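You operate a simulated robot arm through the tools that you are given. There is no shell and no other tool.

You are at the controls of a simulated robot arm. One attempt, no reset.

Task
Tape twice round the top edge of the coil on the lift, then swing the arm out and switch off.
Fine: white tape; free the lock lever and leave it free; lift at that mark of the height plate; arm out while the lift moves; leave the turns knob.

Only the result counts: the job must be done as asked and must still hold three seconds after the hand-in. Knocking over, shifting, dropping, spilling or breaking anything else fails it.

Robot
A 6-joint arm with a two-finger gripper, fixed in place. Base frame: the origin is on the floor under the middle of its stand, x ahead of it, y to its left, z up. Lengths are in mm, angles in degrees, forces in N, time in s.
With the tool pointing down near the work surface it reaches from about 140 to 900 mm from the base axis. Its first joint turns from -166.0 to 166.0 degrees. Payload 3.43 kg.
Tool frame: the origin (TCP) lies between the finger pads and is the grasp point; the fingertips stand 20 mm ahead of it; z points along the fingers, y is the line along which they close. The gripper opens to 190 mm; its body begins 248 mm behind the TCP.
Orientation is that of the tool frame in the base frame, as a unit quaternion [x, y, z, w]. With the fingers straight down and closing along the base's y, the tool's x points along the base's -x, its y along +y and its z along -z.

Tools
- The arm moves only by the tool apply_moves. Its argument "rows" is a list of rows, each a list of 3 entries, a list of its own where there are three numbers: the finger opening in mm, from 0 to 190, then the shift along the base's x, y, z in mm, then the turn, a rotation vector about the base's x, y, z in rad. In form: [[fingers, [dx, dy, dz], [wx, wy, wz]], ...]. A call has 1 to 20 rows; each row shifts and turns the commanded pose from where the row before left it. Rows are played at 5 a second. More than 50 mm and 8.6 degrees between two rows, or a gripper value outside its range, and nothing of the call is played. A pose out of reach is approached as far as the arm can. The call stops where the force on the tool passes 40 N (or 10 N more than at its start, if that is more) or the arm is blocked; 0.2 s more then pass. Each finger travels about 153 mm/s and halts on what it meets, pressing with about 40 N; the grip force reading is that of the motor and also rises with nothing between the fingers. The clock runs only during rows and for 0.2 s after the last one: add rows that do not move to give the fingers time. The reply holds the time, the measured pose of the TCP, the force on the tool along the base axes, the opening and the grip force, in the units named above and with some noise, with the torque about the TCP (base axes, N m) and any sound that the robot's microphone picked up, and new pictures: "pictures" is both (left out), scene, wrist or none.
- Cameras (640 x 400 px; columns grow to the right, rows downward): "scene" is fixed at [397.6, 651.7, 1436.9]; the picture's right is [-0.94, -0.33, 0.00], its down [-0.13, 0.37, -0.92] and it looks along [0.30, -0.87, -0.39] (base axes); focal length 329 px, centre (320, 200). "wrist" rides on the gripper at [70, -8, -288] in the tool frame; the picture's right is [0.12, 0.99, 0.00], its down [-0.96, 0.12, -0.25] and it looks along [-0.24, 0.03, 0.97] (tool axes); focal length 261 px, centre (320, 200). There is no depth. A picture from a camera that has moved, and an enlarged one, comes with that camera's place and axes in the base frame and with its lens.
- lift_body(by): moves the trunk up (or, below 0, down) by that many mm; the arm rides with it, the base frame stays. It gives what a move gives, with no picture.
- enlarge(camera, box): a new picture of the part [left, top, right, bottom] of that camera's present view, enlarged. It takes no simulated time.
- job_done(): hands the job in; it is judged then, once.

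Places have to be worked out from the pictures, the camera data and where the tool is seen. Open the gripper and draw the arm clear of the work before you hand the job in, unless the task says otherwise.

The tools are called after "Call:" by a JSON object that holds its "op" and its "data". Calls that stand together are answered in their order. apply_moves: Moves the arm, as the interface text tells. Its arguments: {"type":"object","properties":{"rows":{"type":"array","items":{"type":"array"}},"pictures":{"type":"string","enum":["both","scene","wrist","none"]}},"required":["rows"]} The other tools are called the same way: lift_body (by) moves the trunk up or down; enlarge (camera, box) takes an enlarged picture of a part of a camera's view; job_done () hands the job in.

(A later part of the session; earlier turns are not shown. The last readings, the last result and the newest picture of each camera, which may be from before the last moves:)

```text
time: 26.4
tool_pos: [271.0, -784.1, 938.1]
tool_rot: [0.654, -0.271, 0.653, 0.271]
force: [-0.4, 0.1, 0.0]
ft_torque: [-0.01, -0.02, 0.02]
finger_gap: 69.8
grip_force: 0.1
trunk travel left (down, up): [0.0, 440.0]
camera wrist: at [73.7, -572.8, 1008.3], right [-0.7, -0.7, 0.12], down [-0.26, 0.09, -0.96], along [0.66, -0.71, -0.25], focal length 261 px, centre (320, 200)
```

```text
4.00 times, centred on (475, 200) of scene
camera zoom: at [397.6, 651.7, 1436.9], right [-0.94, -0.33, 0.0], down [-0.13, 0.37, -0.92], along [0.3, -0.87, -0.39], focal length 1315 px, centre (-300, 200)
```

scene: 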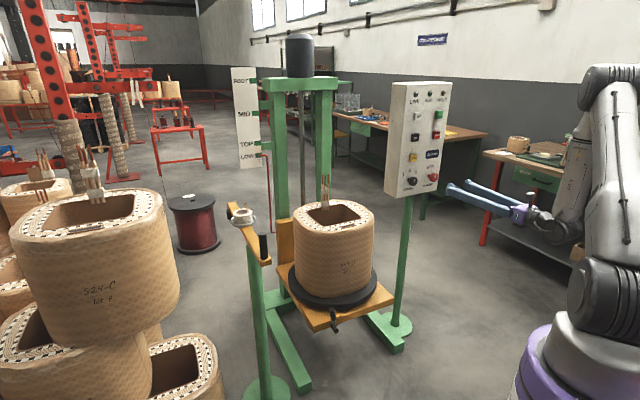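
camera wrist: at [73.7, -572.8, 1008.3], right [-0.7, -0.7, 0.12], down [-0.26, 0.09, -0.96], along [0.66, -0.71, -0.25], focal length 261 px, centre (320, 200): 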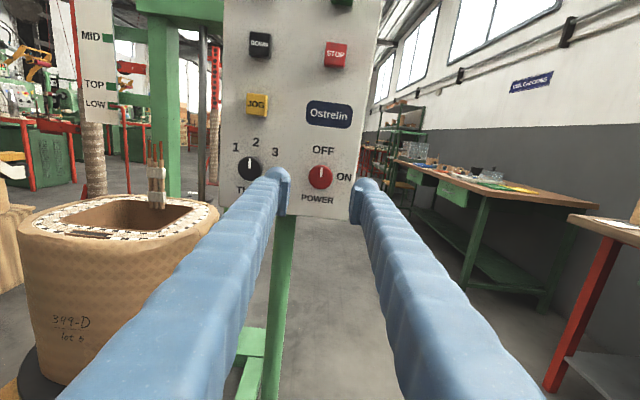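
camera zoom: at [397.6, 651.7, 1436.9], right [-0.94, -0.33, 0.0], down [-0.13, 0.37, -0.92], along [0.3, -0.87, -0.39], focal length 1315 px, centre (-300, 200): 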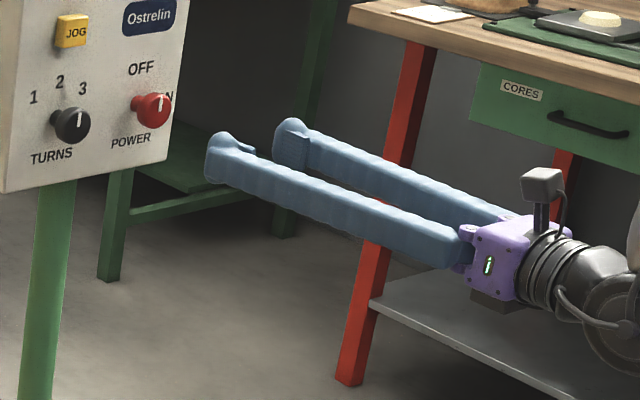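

The knob is centred laterally and in height; its face is near u≈903 mm along the approach, versus my tool at 746. I advance 120 mm straight in with fingers 70 mm apart, then look again.

Call:
{"op": "apply_moves", "data": {"rows": [[70, [28.3, -28.3, 0], [0, 0, 0]], [70, [28.3, -28.3, 0], [0, 0, 0]], [70, [28.3, -28.3, -1], [0, 0, 0]], [70, [0, 0, 0], [0, 0, 0]]]}}

Call:
{"op": "enlarge", "data": {"camera": "wrist", "box": [220, 130, 420, 255]}}

Call:
{"op": "enlarge", "data": {"camera": "scene", "box": [395, 160, 475, 210]}}

```text
time: 27.4
tool_pos: [358.0, -869.2, 935.2]
tool_rot: [0.654, -0.271, 0.652, 0.272]
force: [0.5, -0.2, 0.4]
ft_torque: [-0.01, 0.0, -0.01]
finger_gap: 70.1
grip_force: 0.0
trunk travel left (down, up): [0.0, 440.0]
camera wrist: at [161.3, -658.8, 1007.1], right [-0.7, -0.7, 0.12], down [-0.26, 0.09, -0.96], along [0.66, -0.71, -0.25], focal length 261 px, centre (320, 200)
```

scene: 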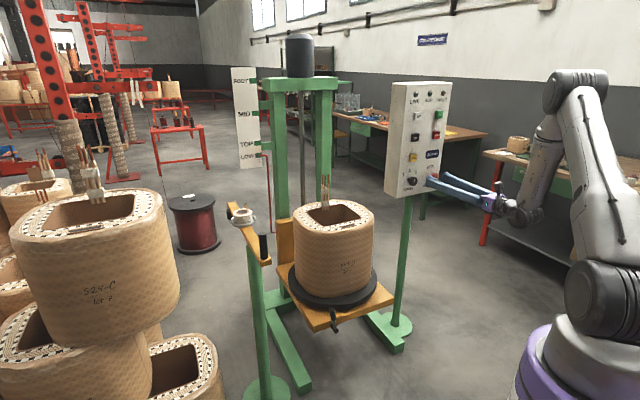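
wrist: 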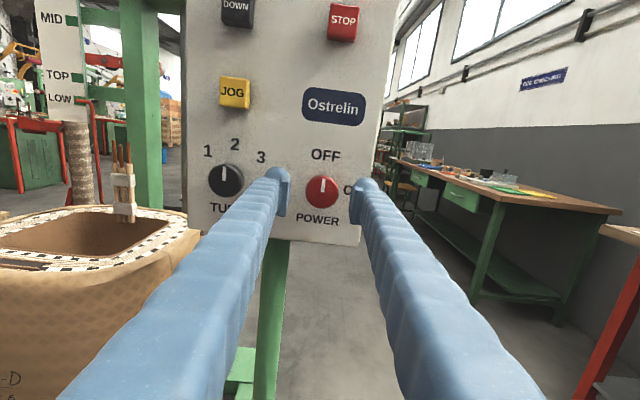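

```text
3.20 times, centred on (320, 192) of wrist
camera zoom: at [161.3, -658.8, 1007.1], right [-0.7, -0.7, 0.12], down [-0.26, 0.09, -0.96], along [0.66, -0.71, -0.25], focal length 834 px, centre (320, 224)
```

zoom: 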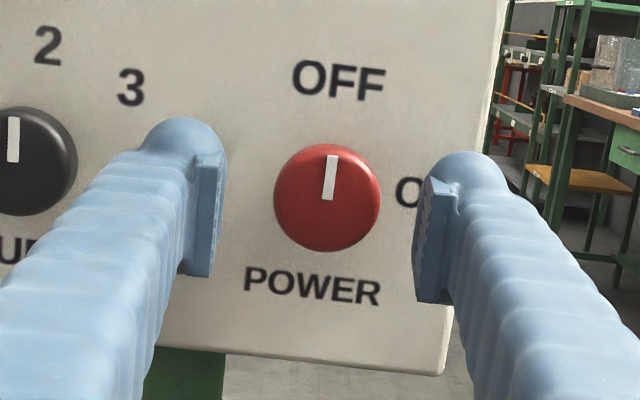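

```text
8.00 times, centred on (435, 185) of scene
camera zoom: at [397.6, 651.7, 1436.9], right [-0.94, -0.33, 0.0], down [-0.13, 0.37, -0.92], along [0.3, -0.87, -0.39], focal length 2630 px, centre (-600, 320)
```

zoom: 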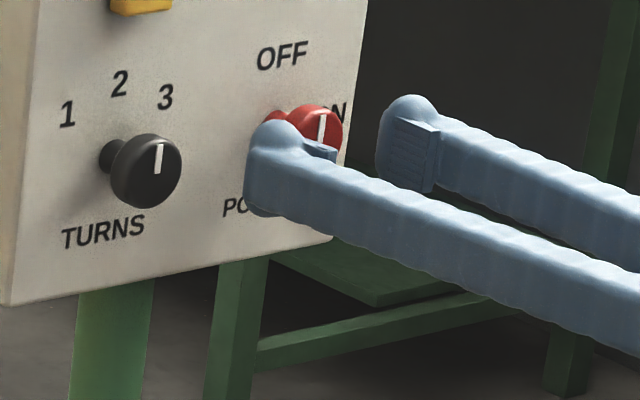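

Fingertips are just short of the knob (dia ≈41 mm), centred within a couple of mm. I move in 30 mm so the pads straddle the knob disc, then close on it gently.

Call:
{"op": "apply_moves", "data": {"rows": [[70, [7.1, -7.1, 0.5], [0, 0, 0]], [70, [7.1, -7.1, 0.5], [0, 0, 0]], [70, [7.1, -7.1, 0.5], [0, 0, 0]], [70, [0, 0, 0], [0, 0, 0]]]}}

Call:
{"op": "enlarge", "data": {"camera": "scene", "box": [395, 160, 475, 210]}}

Call:
{"op": "enlarge", "data": {"camera": "wrist", "box": [220, 130, 420, 255]}}

```text
time: 28.4
tool_pos: [377.4, -890.4, 936.6]
tool_rot: [0.654, -0.27, 0.653, 0.271]
force: [-0.2, -0.6, -0.1]
ft_torque: [-0.04, -0.02, -0.02]
finger_gap: 69.9
grip_force: 0.1
trunk travel left (down, up): [0.0, 440.0]
camera wrist: at [181.5, -679.9, 1008.3], right [-0.7, -0.7, 0.12], down [-0.26, 0.09, -0.96], along [0.66, -0.71, -0.25], focal length 261 px, centre (320, 200)
```

scene: 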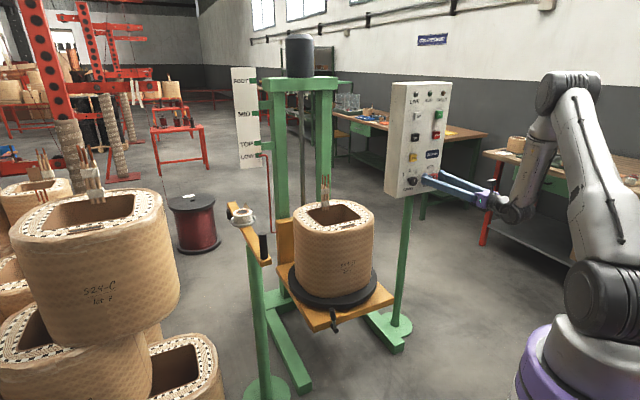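
wrist: 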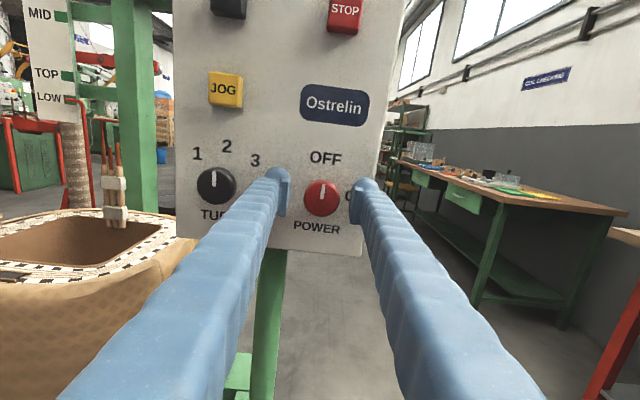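

```text
8.00 times, centred on (435, 185) of scene
camera zoom: at [397.6, 651.7, 1436.9], right [-0.94, -0.33, 0.0], down [-0.13, 0.37, -0.92], along [0.3, -0.87, -0.39], focal length 2630 px, centre (-600, 320)
```

zoom: 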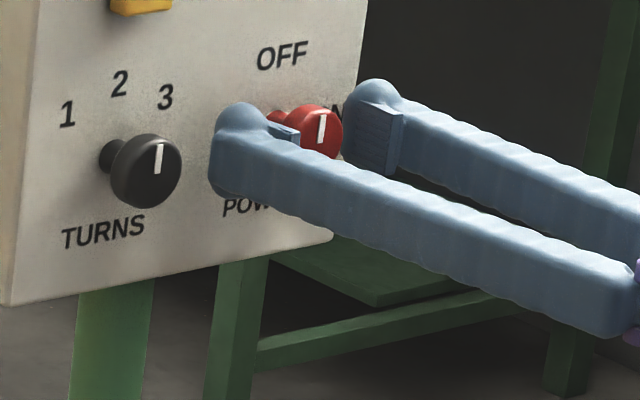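

```text
3.20 times, centred on (320, 192) of wrist
camera zoom: at [181.5, -679.9, 1008.3], right [-0.7, -0.7, 0.12], down [-0.26, 0.09, -0.96], along [0.66, -0.71, -0.25], focal length 834 px, centre (320, 224)
```

zoom: 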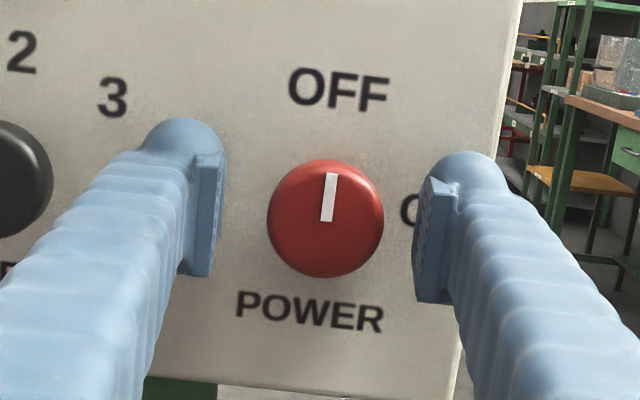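

The tool point now sits at the knob's face, with the panel about 38 mm beyond. I go 6 mm further, correct 2 mm sideways, and close on the knob.

Call:
{"op": "apply_moves", "data": {"rows": [[70, [2.8, -5.6, 0.5], [0, 0, 0]], [55, [0, 0, 0], [0, 0, 0]], [46, [0, 0, 0], [0, 0, 0]], [40, [0, 0, 0], [0, 0, 0]], [36, [0, 0, 0], [0, 0, 0]], [36, [0, 0, 0], [0, 0, 0]]]}}

Call:
{"op": "enlarge", "data": {"camera": "wrist", "box": [220, 130, 420, 255]}}

Call:
{"op": "enlarge", "data": {"camera": "scene", "box": [395, 160, 475, 210]}}

```text
time: 29.8
tool_pos: [380.1, -896.2, 936.0]
tool_rot: [0.654, -0.27, 0.652, 0.272]
force: [1.9, -7.5, 1.3]
ft_torque: [0.0, -0.02, -0.2]
finger_gap: 38.4
grip_force: 45.4
trunk travel left (down, up): [0.0, 440.0]
camera wrist: at [184.3, -685.5, 1008.8], right [-0.7, -0.7, 0.12], down [-0.26, 0.09, -0.96], along [0.66, -0.71, -0.25], focal length 261 px, centre (320, 200)
```

scene: 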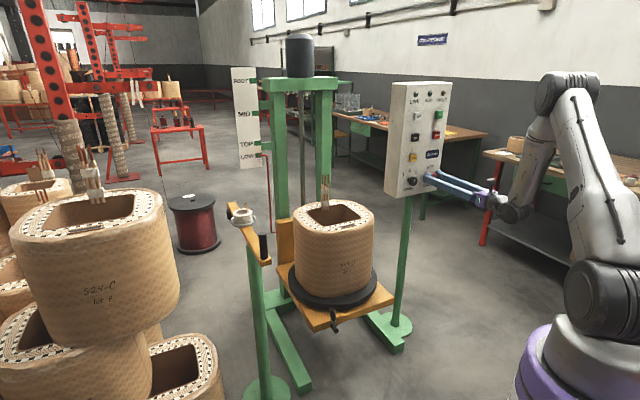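
wrist: 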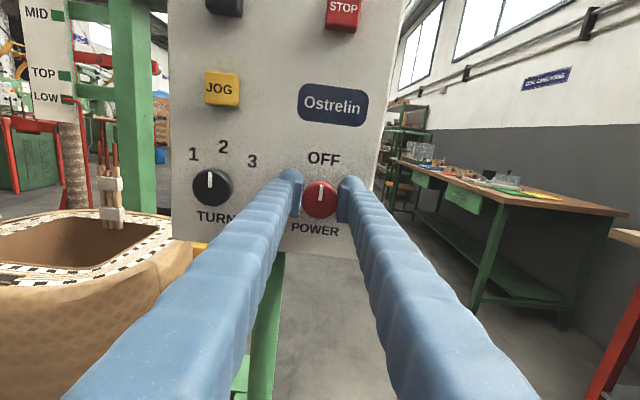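

```text
3.20 times, centred on (320, 192) of wrist
camera zoom: at [184.3, -685.5, 1008.8], right [-0.7, -0.7, 0.12], down [-0.26, 0.09, -0.96], along [0.66, -0.71, -0.25], focal length 834 px, centre (320, 224)
```

zoom: 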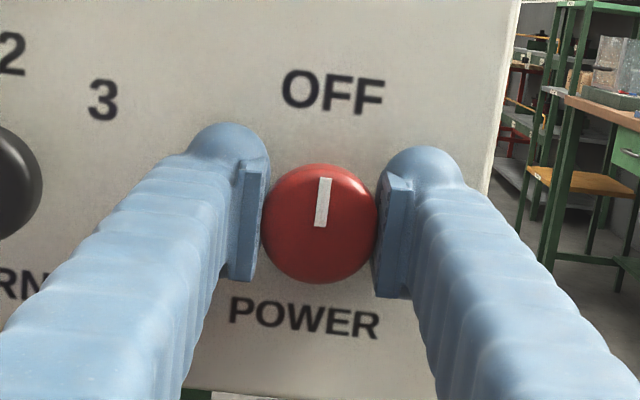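

```text
8.00 times, centred on (435, 185) of scene
camera zoom: at [397.6, 651.7, 1436.9], right [-0.94, -0.33, 0.0], down [-0.13, 0.37, -0.92], along [0.3, -0.87, -0.39], focal length 2630 px, centre (-600, 320)
```

zoom: 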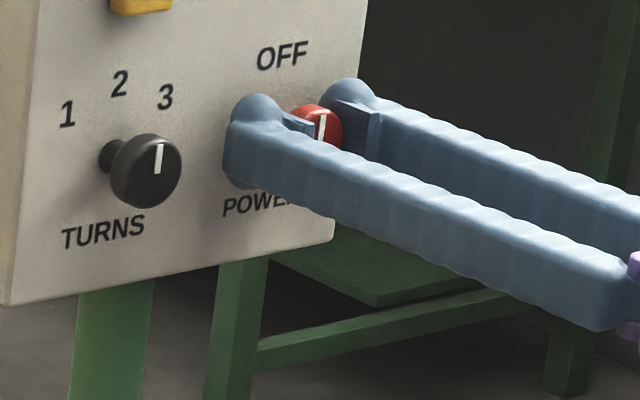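

The knob is held at 38 mm gap with small side load. I turn it clockwise (as seen from the front) about 45° first and check it follows.

Call:
{"op": "apply_moves", "data": {"rows": [[36, [0, 0, 0], [0.0926, -0.0926, 0]], [36, [0, 0, 0], [0.0926, -0.0926, 0]], [36, [0, 0, 0], [0.0926, -0.0926, 0]], [36, [0, 0, 0], [0.0926, -0.0926, 0]], [36, [0, 0, 0], [0.0926, -0.0926, 0]], [36, [0, 0, 0], [0.0926, -0.0926, 0]], [36, [0, 0, 0], [0, 0, 0]]]}}

Call:
{"op": "enlarge", "data": {"camera": "scene", "box": [380, 75, 480, 210]}}

Call:
{"op": "enlarge", "data": {"camera": "wrist", "box": [220, 130, 420, 255]}}

```text
time: 31.4
tool_pos: [379.0, -897.2, 936.7]
tool_rot: [0.5, -0.501, 0.706, 0.001]
force: [3.2, -30.0, -1.3]
ft_torque: [-0.06, 0.0, -0.29]
finger_gap: 38.0
grip_force: 44.7
trunk travel left (down, up): [0.0, 440.0]
camera wrist: at [146.0, -723.8, 994.1], right [-0.56, -0.55, -0.62], down [0.25, 0.6, -0.76], along [0.79, -0.58, -0.2], focal length 261 px, centre (320, 200)
```

scene: 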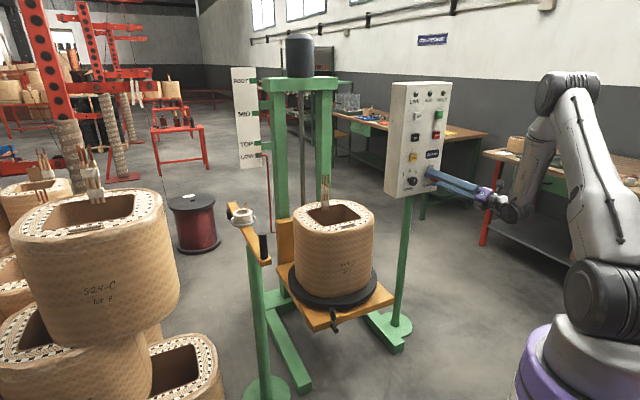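
wrist: 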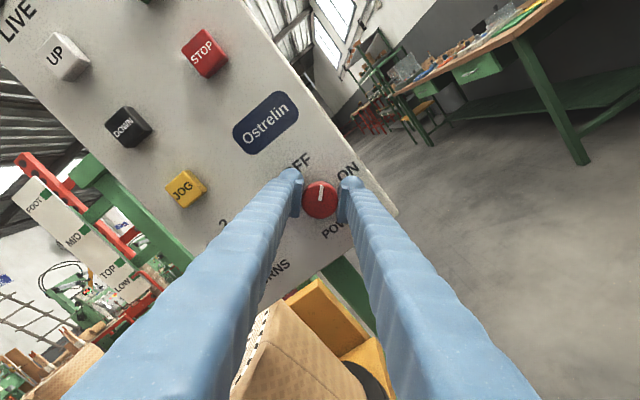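

```text
2.96 times, centred on (430, 142) of scene
camera zoom: at [397.6, 651.7, 1436.9], right [-0.94, -0.33, 0.0], down [-0.13, 0.37, -0.92], along [0.3, -0.87, -0.39], focal length 974 px, centre (-6, 370)
```

zoom: 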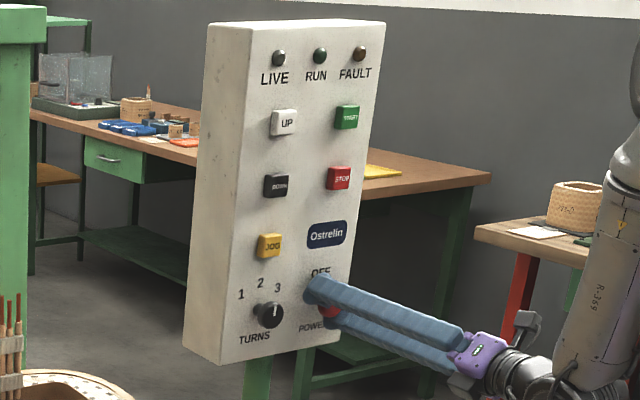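

```text
3.20 times, centred on (320, 192) of wrist
camera zoom: at [146.0, -723.8, 994.1], right [-0.56, -0.55, -0.62], down [0.25, 0.6, -0.76], along [0.79, -0.58, -0.2], focal length 834 px, centre (320, 224)
```

zoom: 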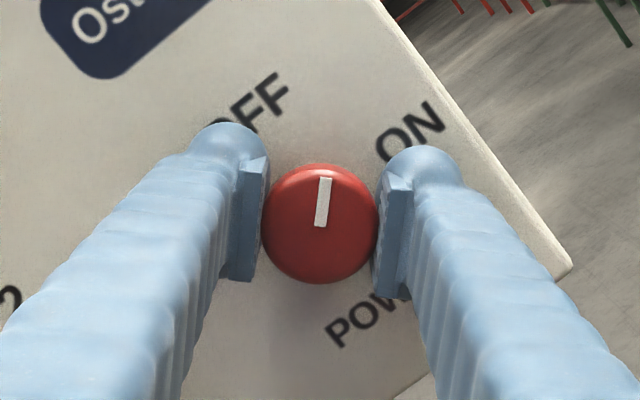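

The knob follows the turn, but a 30 N pull along -y has built up. I relieve it by shifting 2 mm that way and continue the turn.

Call:
{"op": "apply_moves", "data": {"rows": [[36, [0, -1, 0], [0, 0, 0]], [36, [0, -1, 0], [0, 0, 0]], [36, [0, 0, 0], [0, 0, 0]]], "pictures": "none"}}

```text
time: 32.1
tool_pos: [378.9, -896.9, 935.4]
tool_rot: [0.502, -0.5, 0.706, 0.0]
force: [-0.4, -7.7, -2.1]
ft_torque: [0.12, 0.15, 0.01]
finger_gap: 38.2
grip_force: 44.6
trunk travel left (down, up): [0.0, 440.0]
```

The side load dropped to 8 N. I continue the turn in two parts.

Call:
{"op": "apply_moves", "data": {"rows": [[36, [0, -0.3, 0], [0.0926, -0.0926, 0]], [36, [0, -0.3, 0], [0.0926, -0.0926, 0]], [36, [0, -0.3, 0], [0.0926, -0.0926, 0]], [36, [0, 0, 0], [0, 0, 0]]], "pictures": "none"}}

```text
time: 33.1
tool_pos: [378.7, -897.6, 936.1]
tool_rot: [0.394, -0.589, 0.692, -0.138]
force: [-7.2, 11.6, -11.9]
ft_torque: [0.14, 0.19, 0.04]
finger_gap: 38.1
grip_force: 45.7
trunk travel left (down, up): [0.0, 440.0]
```

Call:
{"op": "apply_moves", "data": {"rows": [[36, [-0.3, 0.5, -0.5], [0.0926, -0.0926, 0]], [36, [-0.2, 0.3, -0.3], [0.0926, -0.0926, 0]], [36, [0, 0, 0], [0.0926, -0.0926, 0]], [36, [0, 0, 0], [0, 0, 0]]]}}

Call:
{"op": "enlarge", "data": {"camera": "scene", "box": [380, 75, 480, 210]}}

Call:
{"op": "enlarge", "data": {"camera": "wrist", "box": [220, 130, 420, 255]}}

```text
time: 34.1
tool_pos: [379.8, -898.5, 936.4]
tool_rot: [-0.271, 0.655, -0.651, 0.271]
force: [-3.6, 5.6, -16.8]
ft_torque: [-0.13, 0.36, 0.02]
finger_gap: 37.8
grip_force: 44.8
trunk travel left (down, up): [0.0, 440.0]
camera wrist: at [126.2, -744.2, 945.3], right [-0.09, -0.08, -0.99], down [0.5, 0.86, -0.11], along [0.86, -0.51, -0.03], focal length 261 px, centre (320, 200)
```

scene: 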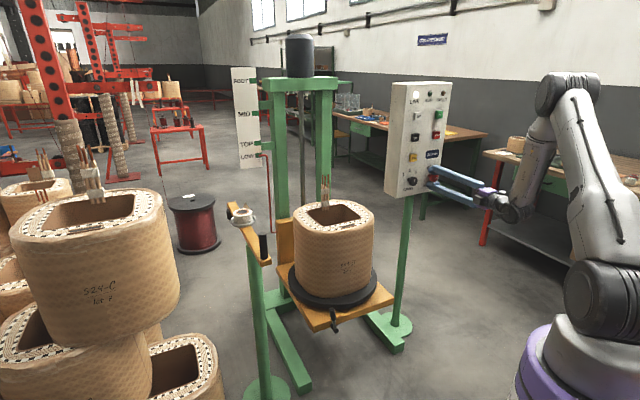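
wrist: 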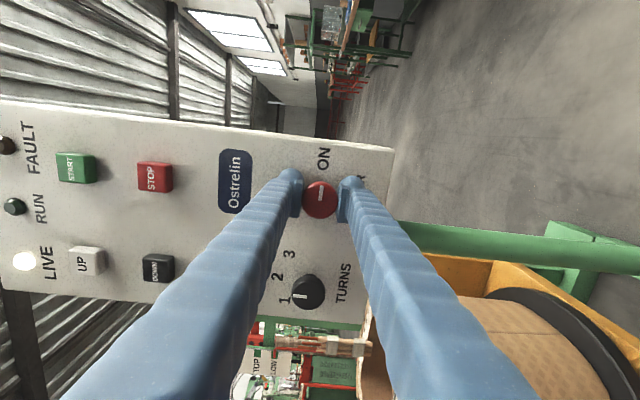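

```text
2.96 times, centred on (430, 142) of scene
camera zoom: at [397.6, 651.7, 1436.9], right [-0.94, -0.33, 0.0], down [-0.13, 0.37, -0.92], along [0.3, -0.87, -0.39], focal length 974 px, centre (-6, 370)
```

zoom: 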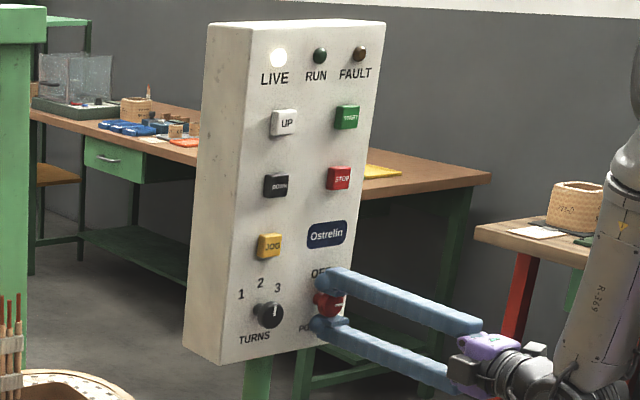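

```text
3.20 times, centred on (320, 192) of wrist
camera zoom: at [126.2, -744.2, 945.3], right [-0.09, -0.08, -0.99], down [0.5, 0.86, -0.11], along [0.86, -0.51, -0.03], focal length 834 px, centre (320, 224)
```

zoom: 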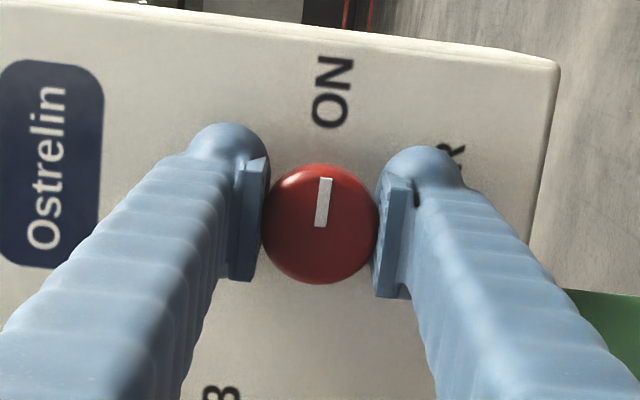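

LIVE is lit: the power is on, with the knob pointing at ON. I release it, back straight out, and roll the tool back upright.

Call:
{"op": "apply_moves", "data": {"rows": [[50, [0, 0, 0], [0, 0, 0]], [70, [0, 0, 0], [0, 0, 0]], [70, [0, 0, 0], [0, 0, 0]], [70, [-14, 14, 0], [0, 0, 0]], [70, [-28, 28, 0], [0, 0, 0]], [70, [-28, 28, 0], [0, 0, 0]], [70, [-28, 28, 0], [0, 0, 0]], [70, [0, 0, 0], [-0.0926, 0.0926, 0]], [70, [0, 0, 0], [-0.0926, 0.0926, 0]], [70, [0, 0, 0], [-0.0926, 0.0926, 0]], [70, [0, 0, 0], [-0.0926, 0.0926, 0]], [70, [0, 0, 0], [-0.0926, 0.0926, 0]], [70, [0, 0, 0], [-0.0926, 0.0926, 0]], [70, [0, 0, 0], [-0.0926, 0.0926, 0]], [70, [0, 0, 0], [-0.0926, 0.0926, 0]], [70, [0, 0, 0], [-0.0926, 0.0926, 0]], [70, [0, 0, 0], [-0.0926, 0.0926, 0]], [70, [0, 0, 0], [-0.0926, 0.0926, 0]], [70, [0, 0, 0], [-0.0926, 0.0926, 0]]]}}

Call:
{"op": "enlarge", "data": {"camera": "scene", "box": [380, 75, 480, 210]}}

```text
time: 38.1
tool_pos: [280.7, -800.9, 937.5]
tool_rot: [0.655, -0.27, 0.652, 0.273]
force: [0.2, 0.6, -0.2]
ft_torque: [-0.02, 0.03, 0.0]
finger_gap: 70.0
grip_force: 0.0
trunk travel left (down, up): [0.0, 440.0]
camera wrist: at [84.7, -589.3, 1008.6], right [-0.7, -0.7, 0.12], down [-0.26, 0.09, -0.96], along [0.66, -0.71, -0.25], focal length 261 px, centre (320, 200)
```

scene: 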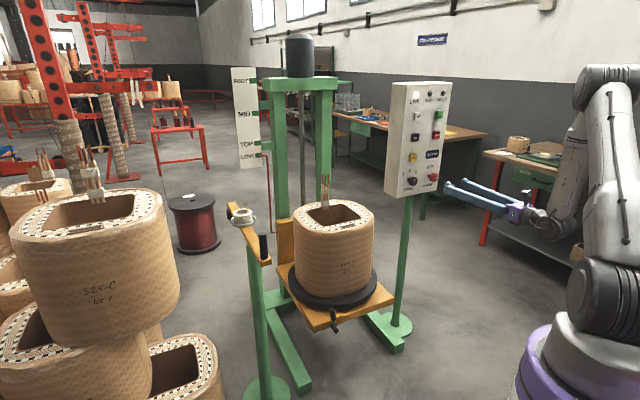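
wrist: 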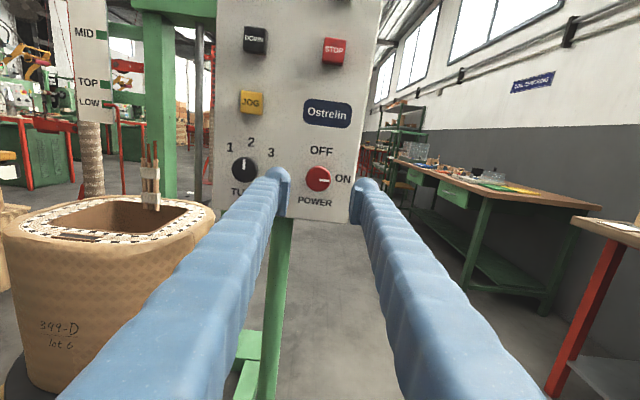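

```text
2.96 times, centred on (430, 142) of scene
camera zoom: at [397.6, 651.7, 1436.9], right [-0.94, -0.33, 0.0], down [-0.13, 0.37, -0.92], along [0.3, -0.87, -0.39], focal length 974 px, centre (-6, 370)
```

zoom: 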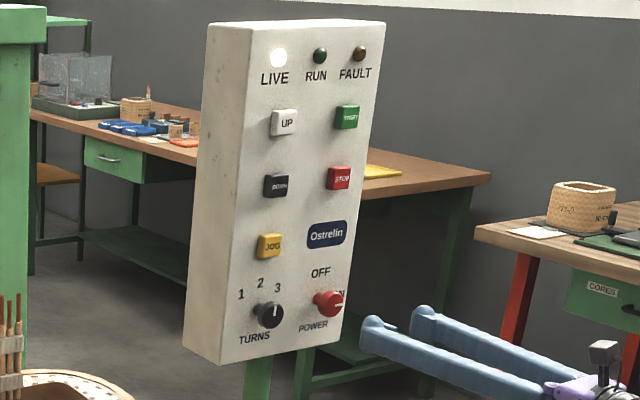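

Power stays on and TURNS is still at 2. Now the lock lever: I raise the trunk 100 mm for comfort, then bring the tool over to look at the lever from about 200 mm.

Call:
{"op": "lift_body", "data": {"by": 100}}

Call:
{"op": "apply_moves", "data": {"rows": [[70, [16.6, 27.7, -29.3], [0.0455, 0.0455, 0]], [70, [16.6, 27.7, -29.3], [0.0455, 0.0455, 0]], [70, [16.6, 27.7, -29.3], [0.0455, 0.0455, 0]], [70, [16.6, 27.7, -29.3], [0.0455, 0.0455, 0]], [70, [16.6, 27.7, -29.3], [0.0455, 0.0455, 0]], [70, [16.6, 27.7, -29.3], [0.0455, 0.0455, 0]], [70, [16.6, 27.7, -29.3], [0.0455, 0.0455, 0]], [70, [16.6, 27.7, -29.3], [0.0455, 0.0455, 0]], [70, [16.6, 27.7, -29.3], [0.0455, 0.0455, 0]], [70, [16.6, 27.7, -29.3], [0.0455, 0.0455, 0]], [70, [16.6, 27.7, -29.3], [0, 0, 0]], [70, [16.6, 27.7, -29.3], [0, 0, 0]], [70, [16.6, 27.7, -29.3], [0, 0, 0]], [70, [16.6, 27.7, -29.3], [0, 0, 0]], [70, [16.6, 27.7, -29.3], [0, 0, 0]], [70, [16.6, 27.7, -29.3], [0, 0, 0]], [70, [16.6, 27.7, -29.3], [0, 0, 0]], [70, [16.6, 27.7, -29.3], [0, 0, 0]], [150, [0, 0, 0], [0, 0, 0]], [190, [0, 0, 0], [0, 0, 0]]]}}

```text
time: 39.5
tool_pos: [281.1, -799.9, 1036.5]
tool_rot: [0.654, -0.271, 0.652, 0.272]
force: [-0.1, -1.1, 0.7]
ft_torque: [-0.01, -0.02, 0.03]
finger_gap: 69.8
grip_force: 0.1
trunk travel left (down, up): [-100.0, 340.0]
```

```text
time: 43.7
tool_pos: [381.6, -436.3, 503.3]
tool_rot: [0.828, -0.335, 0.419, 0.161]
force: [0.1, -0.3, -1.4]
ft_torque: [-0.01, -0.02, 0.01]
finger_gap: 189.9
grip_force: 0.0
out of reach, approached as far as the arm can: row 6, 7, 8, 9, 10, 11, 12, 13, 14, 15, 16, 17, 18
trunk travel left (down, up): [-100.0, 340.0]
camera wrist: at [249.8, -300.4, 732.8], right [-0.63, -0.77, 0.08], down [-0.63, 0.46, -0.63], along [0.44, -0.45, -0.78], focal length 261 px, centre (320, 200)
```

scene: 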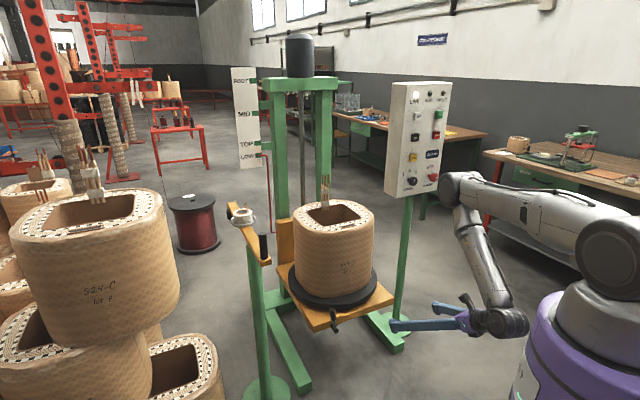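
wrist: 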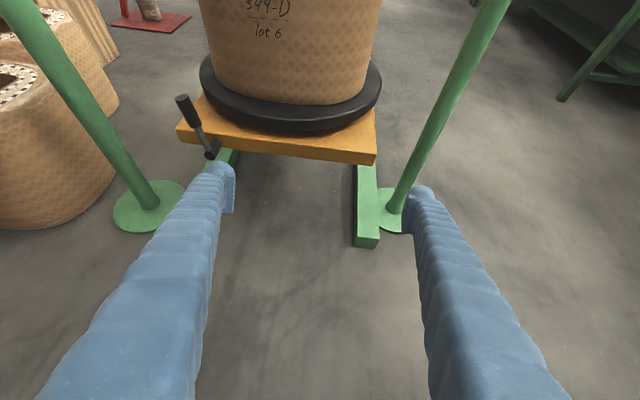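

The forearm-roll joint hit its stop on that branch. I back up toward the panel side while rolling the tool the other way, to get back to the downward-bent wrist posture I started in, which suits the lever and the handle.

Call:
{"op": "apply_moves", "data": {"rows": [[120, [-10, -27, 40], [0, 0, 0]], [70, [-10, -27, 40], [-0.0762, 0.0711, 0.0775]], [70, [-10, -27, 40], [-0.0762, 0.0711, 0.0775]], [70, [-10, -27, 40], [-0.0762, 0.0711, 0.0775]], [70, [-10, -27, 40], [-0.0762, 0.0711, 0.0775]], [70, [-10, -27, 40], [-0.0762, 0.0711, 0.0775]], [70, [-10, -27, 40], [-0.0762, 0.0711, 0.0775]], [70, [-10, -27, 40], [-0.0762, 0.0711, 0.0775]], [70, [-10, -27, 40], [-0.0762, 0.0711, 0.0775]], [70, [-10, -27, 40], [-0.0762, 0.0711, 0.0775]], [70, [0, 0, 0], [-0.0762, 0.0711, 0.0775]]]}}

```text
time: 46.1
tool_pos: [285.3, -717.3, 895.0]
tool_rot: [0.857, 0.23, 0.237, 0.396]
force: [0.4, 0.7, -0.4]
ft_torque: [-0.01, 0.03, -0.05]
finger_gap: 70.0
grip_force: 0.1
out of reach, approached as far as the arm can: row 3, 4
trunk travel left (down, up): [-100.0, 340.0]
camera wrist: at [170.1, -506.7, 1070.2], right [0.3, -0.51, 0.81], down [-0.87, -0.49, 0.02], along [0.38, -0.71, -0.59], focal length 261 px, centre (320, 200)
```

scene: 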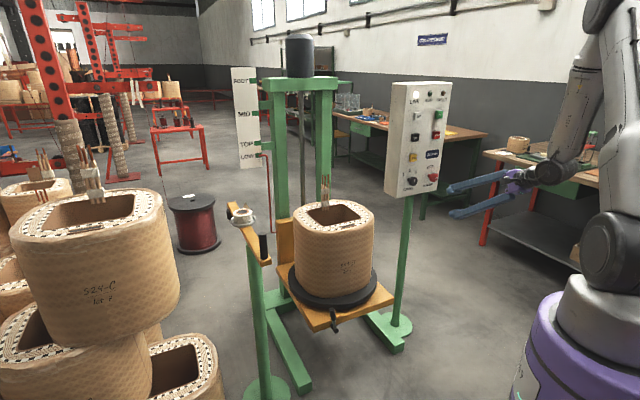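
wrist: 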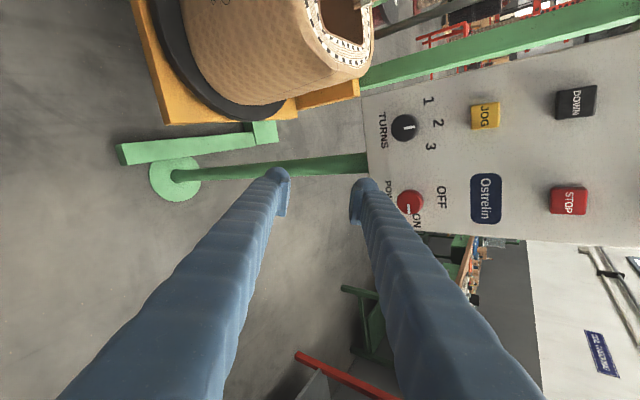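

Good, free again. Now I pitch the tool down to vertical while moving outward, which should bring the wrist back to its starting branch.

Call:
{"op": "apply_moves", "data": {"rows": [[70, [18.3, 13, 11.7], [0.0757, 0.0757, 0]], [70, [18.3, 13, 11.7], [0.0757, 0.0757, 0]], [70, [18.3, 13, 11.7], [0.0757, 0.0757, 0]], [70, [18.3, 13, 11.7], [0.0757, 0.0757, 0]], [70, [18.3, 13, 11.7], [0.0757, 0.0757, 0]], [70, [18.3, 13, 11.7], [0.0757, 0.0757, 0]], [70, [18.3, 13, 11.7], [0.0757, 0.0757, 0]], [70, [18.3, 13, 11.7], [0.0757, 0.0757, 0]], [70, [18.3, 13, 11.7], [0.0757, 0.0757, 0]], [70, [0, 0, 0], [0, 0, 0]]], "pictures": "scene"}}

```text
time: 48.3
tool_pos: [451.3, -602.1, 998.4]
tool_rot: [0.967, 0.255, 0.004, -0.006]
force: [0.4, 1.0, -0.3]
ft_torque: [0.02, 0.03, -0.02]
finger_gap: 69.9
grip_force: 0.0
trunk travel left (down, up): [-100.0, 340.0]
```

scene: 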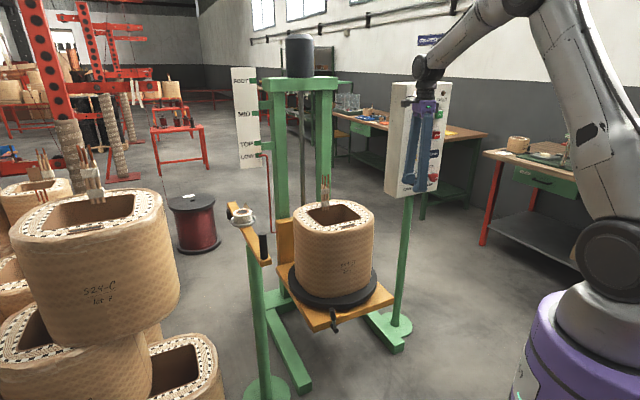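

Back on the starting branch with the tool straight down. I turn it so the camera sits on the robot side and move above and in front of the lock lever, which I place from hub (698, -416, 354) to grip top (714, -401, 471).

Call:
{"op": "apply_moves", "data": {"rows": [[70, [13.5, 18, -21.3], [0, 0, 0.1315]], [70, [13.5, 18, -21.3], [0, 0, 0.1315]], [70, [13.5, 18, -21.3], [0, 0, 0.1315]], [70, [13.5, 18, -21.3], [0, 0, 0.1315]], [70, [13.5, 18, -21.3], [0, 0, 0.1315]], [70, [13.5, 18, -21.3], [0, 0, 0.1315]], [70, [13.5, 18, -21.3], [0, 0, 0.1315]], [70, [13.5, 18, -21.3], [0, 0, 0.1315]], [70, [13.5, 18, -21.3], [0, 0, 0.1315]], [70, [13.5, 18, -21.3], [0, 0, 0.1315]], [70, [13.5, 18, -21.3], [0, 0, 0.1315]], [70, [13.5, 18, -21.3], [0, 0, 0.1315]], [70, [13.5, 18, -21.3], [0, 0, 0.1315]], [70, [13.5, 18, -21.3], [0, 0, 0.1315]], [190, [0, 0, 0], [0, 0, 0]], [190, [0, 0, 0], [0, 0, 0]], [190, [0, 0, 0], [0, 0, 0]]]}}

Call:
{"op": "enlarge", "data": {"camera": "wrist", "box": [260, 130, 400, 230]}}

```text
time: 51.9
tool_pos: [639.9, -347.5, 700.0]
tool_rot: [0.382, 0.924, -0.001, -0.008]
force: [0.5, 0.1, 0.0]
ft_torque: [0.01, 0.0, 0.01]
finger_gap: 190.0
grip_force: 0.1
trunk travel left (down, up): [-100.0, 340.0]
camera wrist: at [589.1, -302.5, 989.8], right [0.62, 0.79, -0.01], down [0.77, -0.6, 0.23], along [0.18, -0.15, -0.97], focal length 261 px, centre (320, 200)
```

scene: 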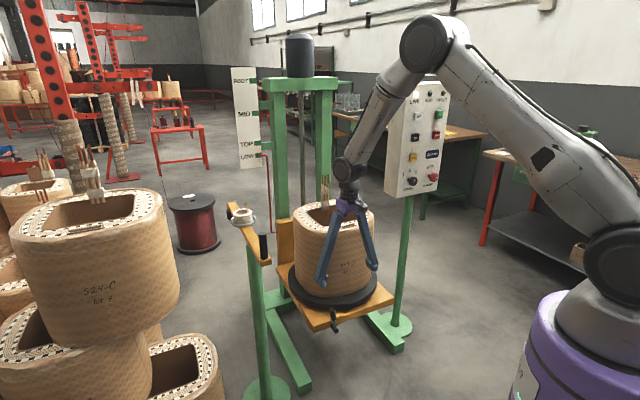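
wrist: 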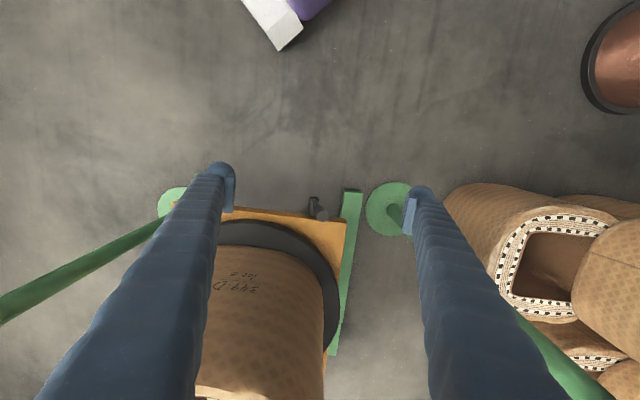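

```text
4.00 times, centred on (330, 180) of wrist
camera zoom: at [589.1, -302.5, 989.8], right [0.62, 0.79, -0.01], down [0.77, -0.6, 0.23], along [0.18, -0.15, -0.97], focal length 1043 px, centre (280, 280)
```

zoom: 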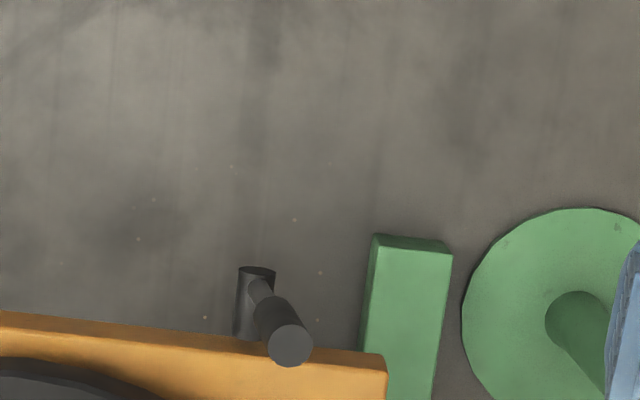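

The view confirms the lever top at about (715, -399, 471), leaning a little toward +v. I set the fingers 80 mm apart and move directly above it so they will straddle it, then look again before going down.

Call:
{"op": "apply_moves", "data": {"rows": [[130, [0, 0, 0], [0, 0, 0]], [80, [17.5, -14.1, -35], [0, 0, 0]], [80, [17.5, -14.1, -35], [0, 0, 0]], [80, [17.5, -14.1, -35], [0, 0, 0]], [80, [17.5, -14.1, -35], [0, 0, 0]], [80, [0, 0, 0], [0, 0, 0]]]}}

Call:
{"op": "enlarge", "data": {"camera": "wrist", "box": [230, 110, 410, 240]}}

Call:
{"op": "enlarge", "data": {"camera": "scene", "box": [270, 190, 410, 340]}}

```text
time: 53.3
tool_pos: [711.4, -403.1, 560.6]
tool_rot: [0.383, 0.924, -0.001, -0.008]
force: [0.4, -0.2, -0.5]
ft_torque: [0.0, 0.04, -0.03]
finger_gap: 80.0
grip_force: 0.0
trunk travel left (down, up): [-100.0, 340.0]
camera wrist: at [661.0, -359.8, 849.4], right [0.62, 0.79, -0.01], down [0.77, -0.6, 0.23], along [0.18, -0.15, -0.97], focal length 261 px, centre (320, 200)
```

scene: 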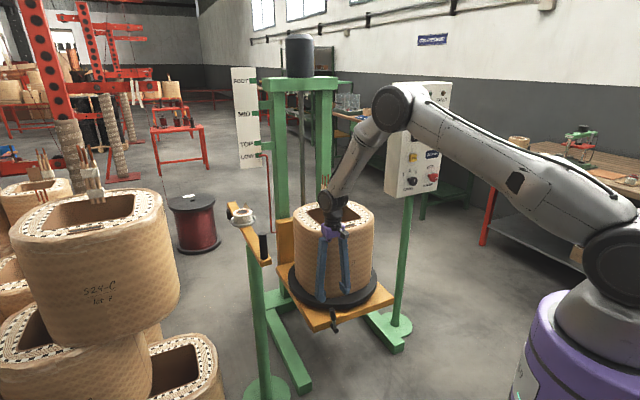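
wrist: 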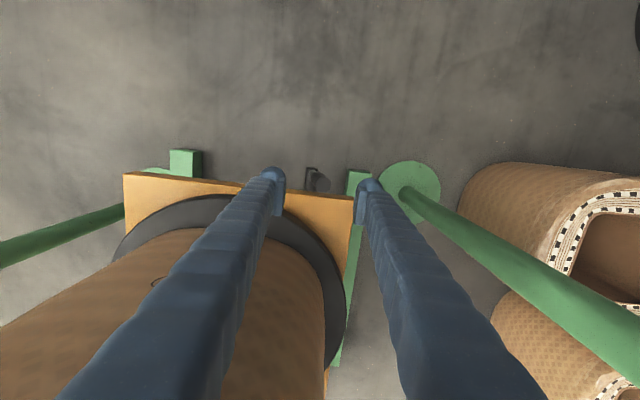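

```text
3.08 times, centred on (320, 175) of wrist
camera zoom: at [661.0, -359.8, 849.4], right [0.62, 0.79, -0.01], down [0.77, -0.6, 0.23], along [0.18, -0.15, -0.97], focal length 802 px, centre (320, 277)
```

zoom: 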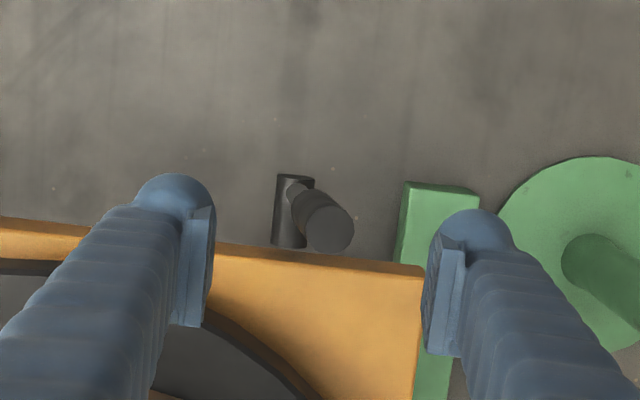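

```text
2.67 times, centred on (340, 265) of scene
camera zoom: at [397.6, 651.7, 1436.9], right [-0.94, -0.33, 0.0], down [-0.13, 0.37, -0.92], along [0.3, -0.87, -0.39], focal length 877 px, centre (267, 27)
```

zoom: 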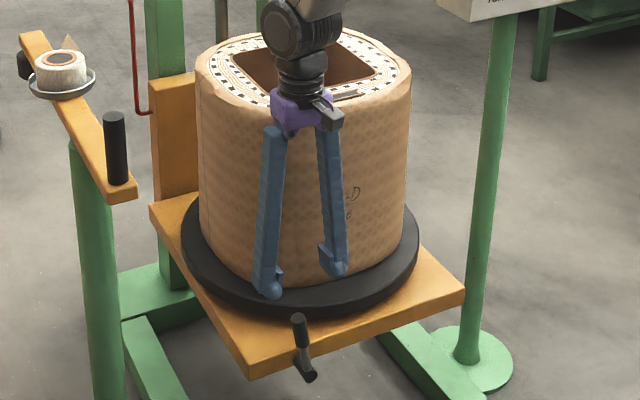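

The lever top is at (718, -401, 460), nearly centred between the fingers and leaning about 11° toward +v. I descend to straddle its grip.

Call:
{"op": "apply_moves", "data": {"rows": [[80, [2, 1, -45], [0, 0, 0]], [80, [1, 1, -45], [0, 0, 0]], [80, [0, 0, -43], [0, 0, 0]], [80, [0, 0, 0], [0, 0, 0]]]}}

Call:
{"op": "enlarge", "data": {"camera": "wrist", "box": [230, 110, 410, 240]}}

Call:
{"op": "enlarge", "data": {"camera": "scene", "box": [290, 250, 390, 340]}}

```text
time: 54.3
tool_pos: [713.2, -401.9, 428.3]
tool_rot: [0.383, 0.924, -0.002, -0.007]
force: [-1.0, -0.1, -0.5]
ft_torque: [0.03, 0.03, 0.0]
finger_gap: 80.0
grip_force: 0.0
trunk travel left (down, up): [-100.0, 340.0]
camera wrist: at [663.4, -357.6, 717.3], right [0.62, 0.79, -0.01], down [0.77, -0.6, 0.23], along [0.18, -0.15, -0.97], focal length 261 px, centre (320, 200)
```

scene: 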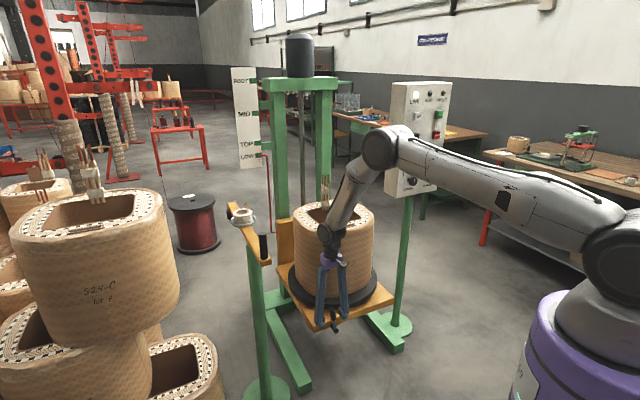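
wrist: 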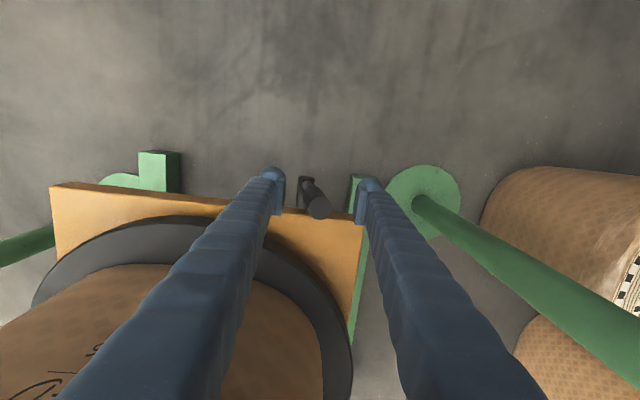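

```text
3.08 times, centred on (320, 175) of wrist
camera zoom: at [663.4, -357.6, 717.3], right [0.62, 0.79, -0.01], down [0.77, -0.6, 0.23], along [0.18, -0.15, -0.97], focal length 802 px, centre (320, 277)
```

zoom: 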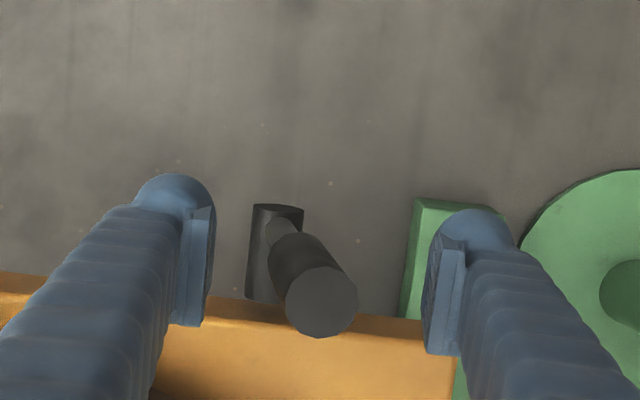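

```text
4.44 times, centred on (340, 295) of scene
camera zoom: at [397.6, 651.7, 1436.9], right [-0.94, -0.33, 0.0], down [-0.13, 0.37, -0.92], along [0.3, -0.87, -0.39], focal length 1461 px, centre (231, -222)
```

zoom: 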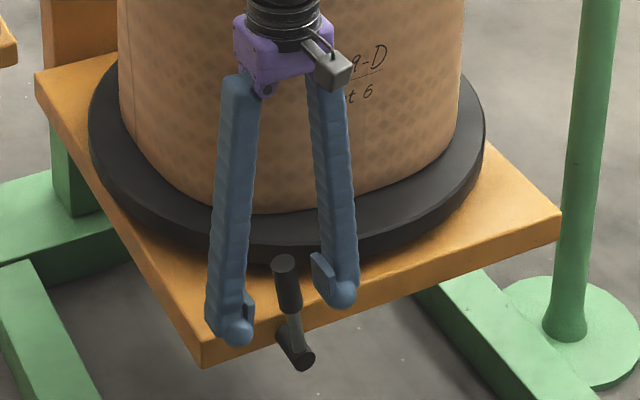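

The lever stands between the fingers. I test gently which way it moves: first toward +v (the side it already leans to), watching the force.

Call:
{"op": "apply_moves", "data": {"rows": [[80, [12, 12, 0], [0, 0, 0]], [80, [10, 10, 0], [0, 0, 0]], [80, [4, 4, 0], [0, 0, 0]], [80, [3, 3, 0], [0, 0, 0]], [80, [0, 0, 0], [0, 0, 0]]], "pictures": "none"}}

Call:
{"op": "enlarge", "data": {"camera": "wrist", "box": [230, 110, 410, 240]}}

```text
time: 55.5
tool_pos: [743.2, -372.5, 428.5]
tool_rot: [0.382, 0.924, -0.002, -0.007]
force: [-1.9, -1.7, 0.7]
ft_torque: [0.0, 0.04, -0.02]
finger_gap: 81.4
grip_force: 1.3
trunk travel left (down, up): [-100.0, 340.0]
```

```text
3.08 times, centred on (320, 175) of wrist
camera zoom: at [691.6, -329.5, 717.7], right [0.62, 0.79, -0.01], down [0.77, -0.6, 0.23], along [0.18, -0.15, -0.97], focal length 802 px, centre (320, 277)
```

zoom: 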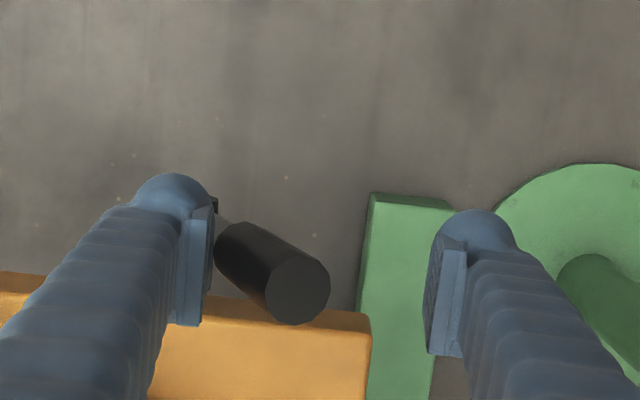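

The lever yields toward +v with only about 2 N, now leaning near 28°. I keep pushing that way, following its arc downward.

Call:
{"op": "apply_moves", "data": {"rows": [[80, [8, 8, 0], [0, 0, 0]], [80, [8, 8, -5], [0, 0, 0]], [80, [8, 8, -8], [0, 0, 0]], [80, [0, 0, 0], [0, 0, 0]]], "pictures": "wrist"}}

Call:
{"op": "enlarge", "data": {"camera": "scene", "box": [290, 250, 390, 340]}}

```text
time: 56.5
tool_pos: [766.1, -348.8, 415.0]
tool_rot: [0.383, 0.924, -0.001, -0.006]
force: [0.2, 0.9, 0.2]
ft_torque: [-0.01, -0.01, 0.0]
finger_gap: 80.1
grip_force: 0.1
trunk travel left (down, up): [-100.0, 340.0]
camera wrist: at [715.7, -304.5, 703.8], right [0.62, 0.79, -0.01], down [0.77, -0.6, 0.23], along [0.18, -0.15, -0.97], focal length 261 px, centre (320, 200)
```

wrist: 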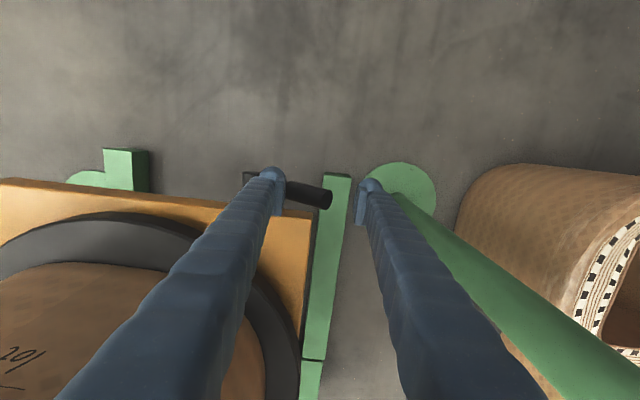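

```text
4.44 times, centred on (340, 295) of scene
camera zoom: at [397.6, 651.7, 1436.9], right [-0.94, -0.33, 0.0], down [-0.13, 0.37, -0.92], along [0.3, -0.87, -0.39], focal length 1461 px, centre (231, -222)
```

zoom: 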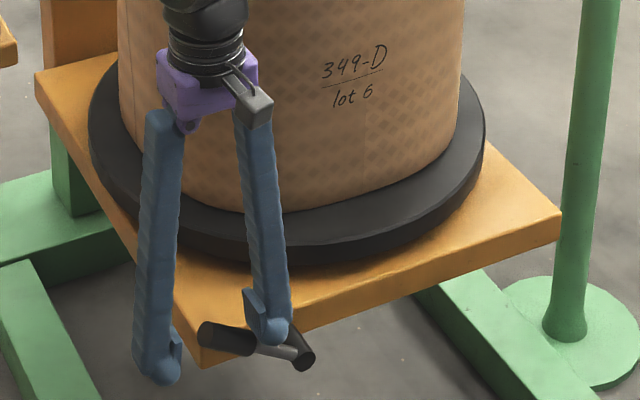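

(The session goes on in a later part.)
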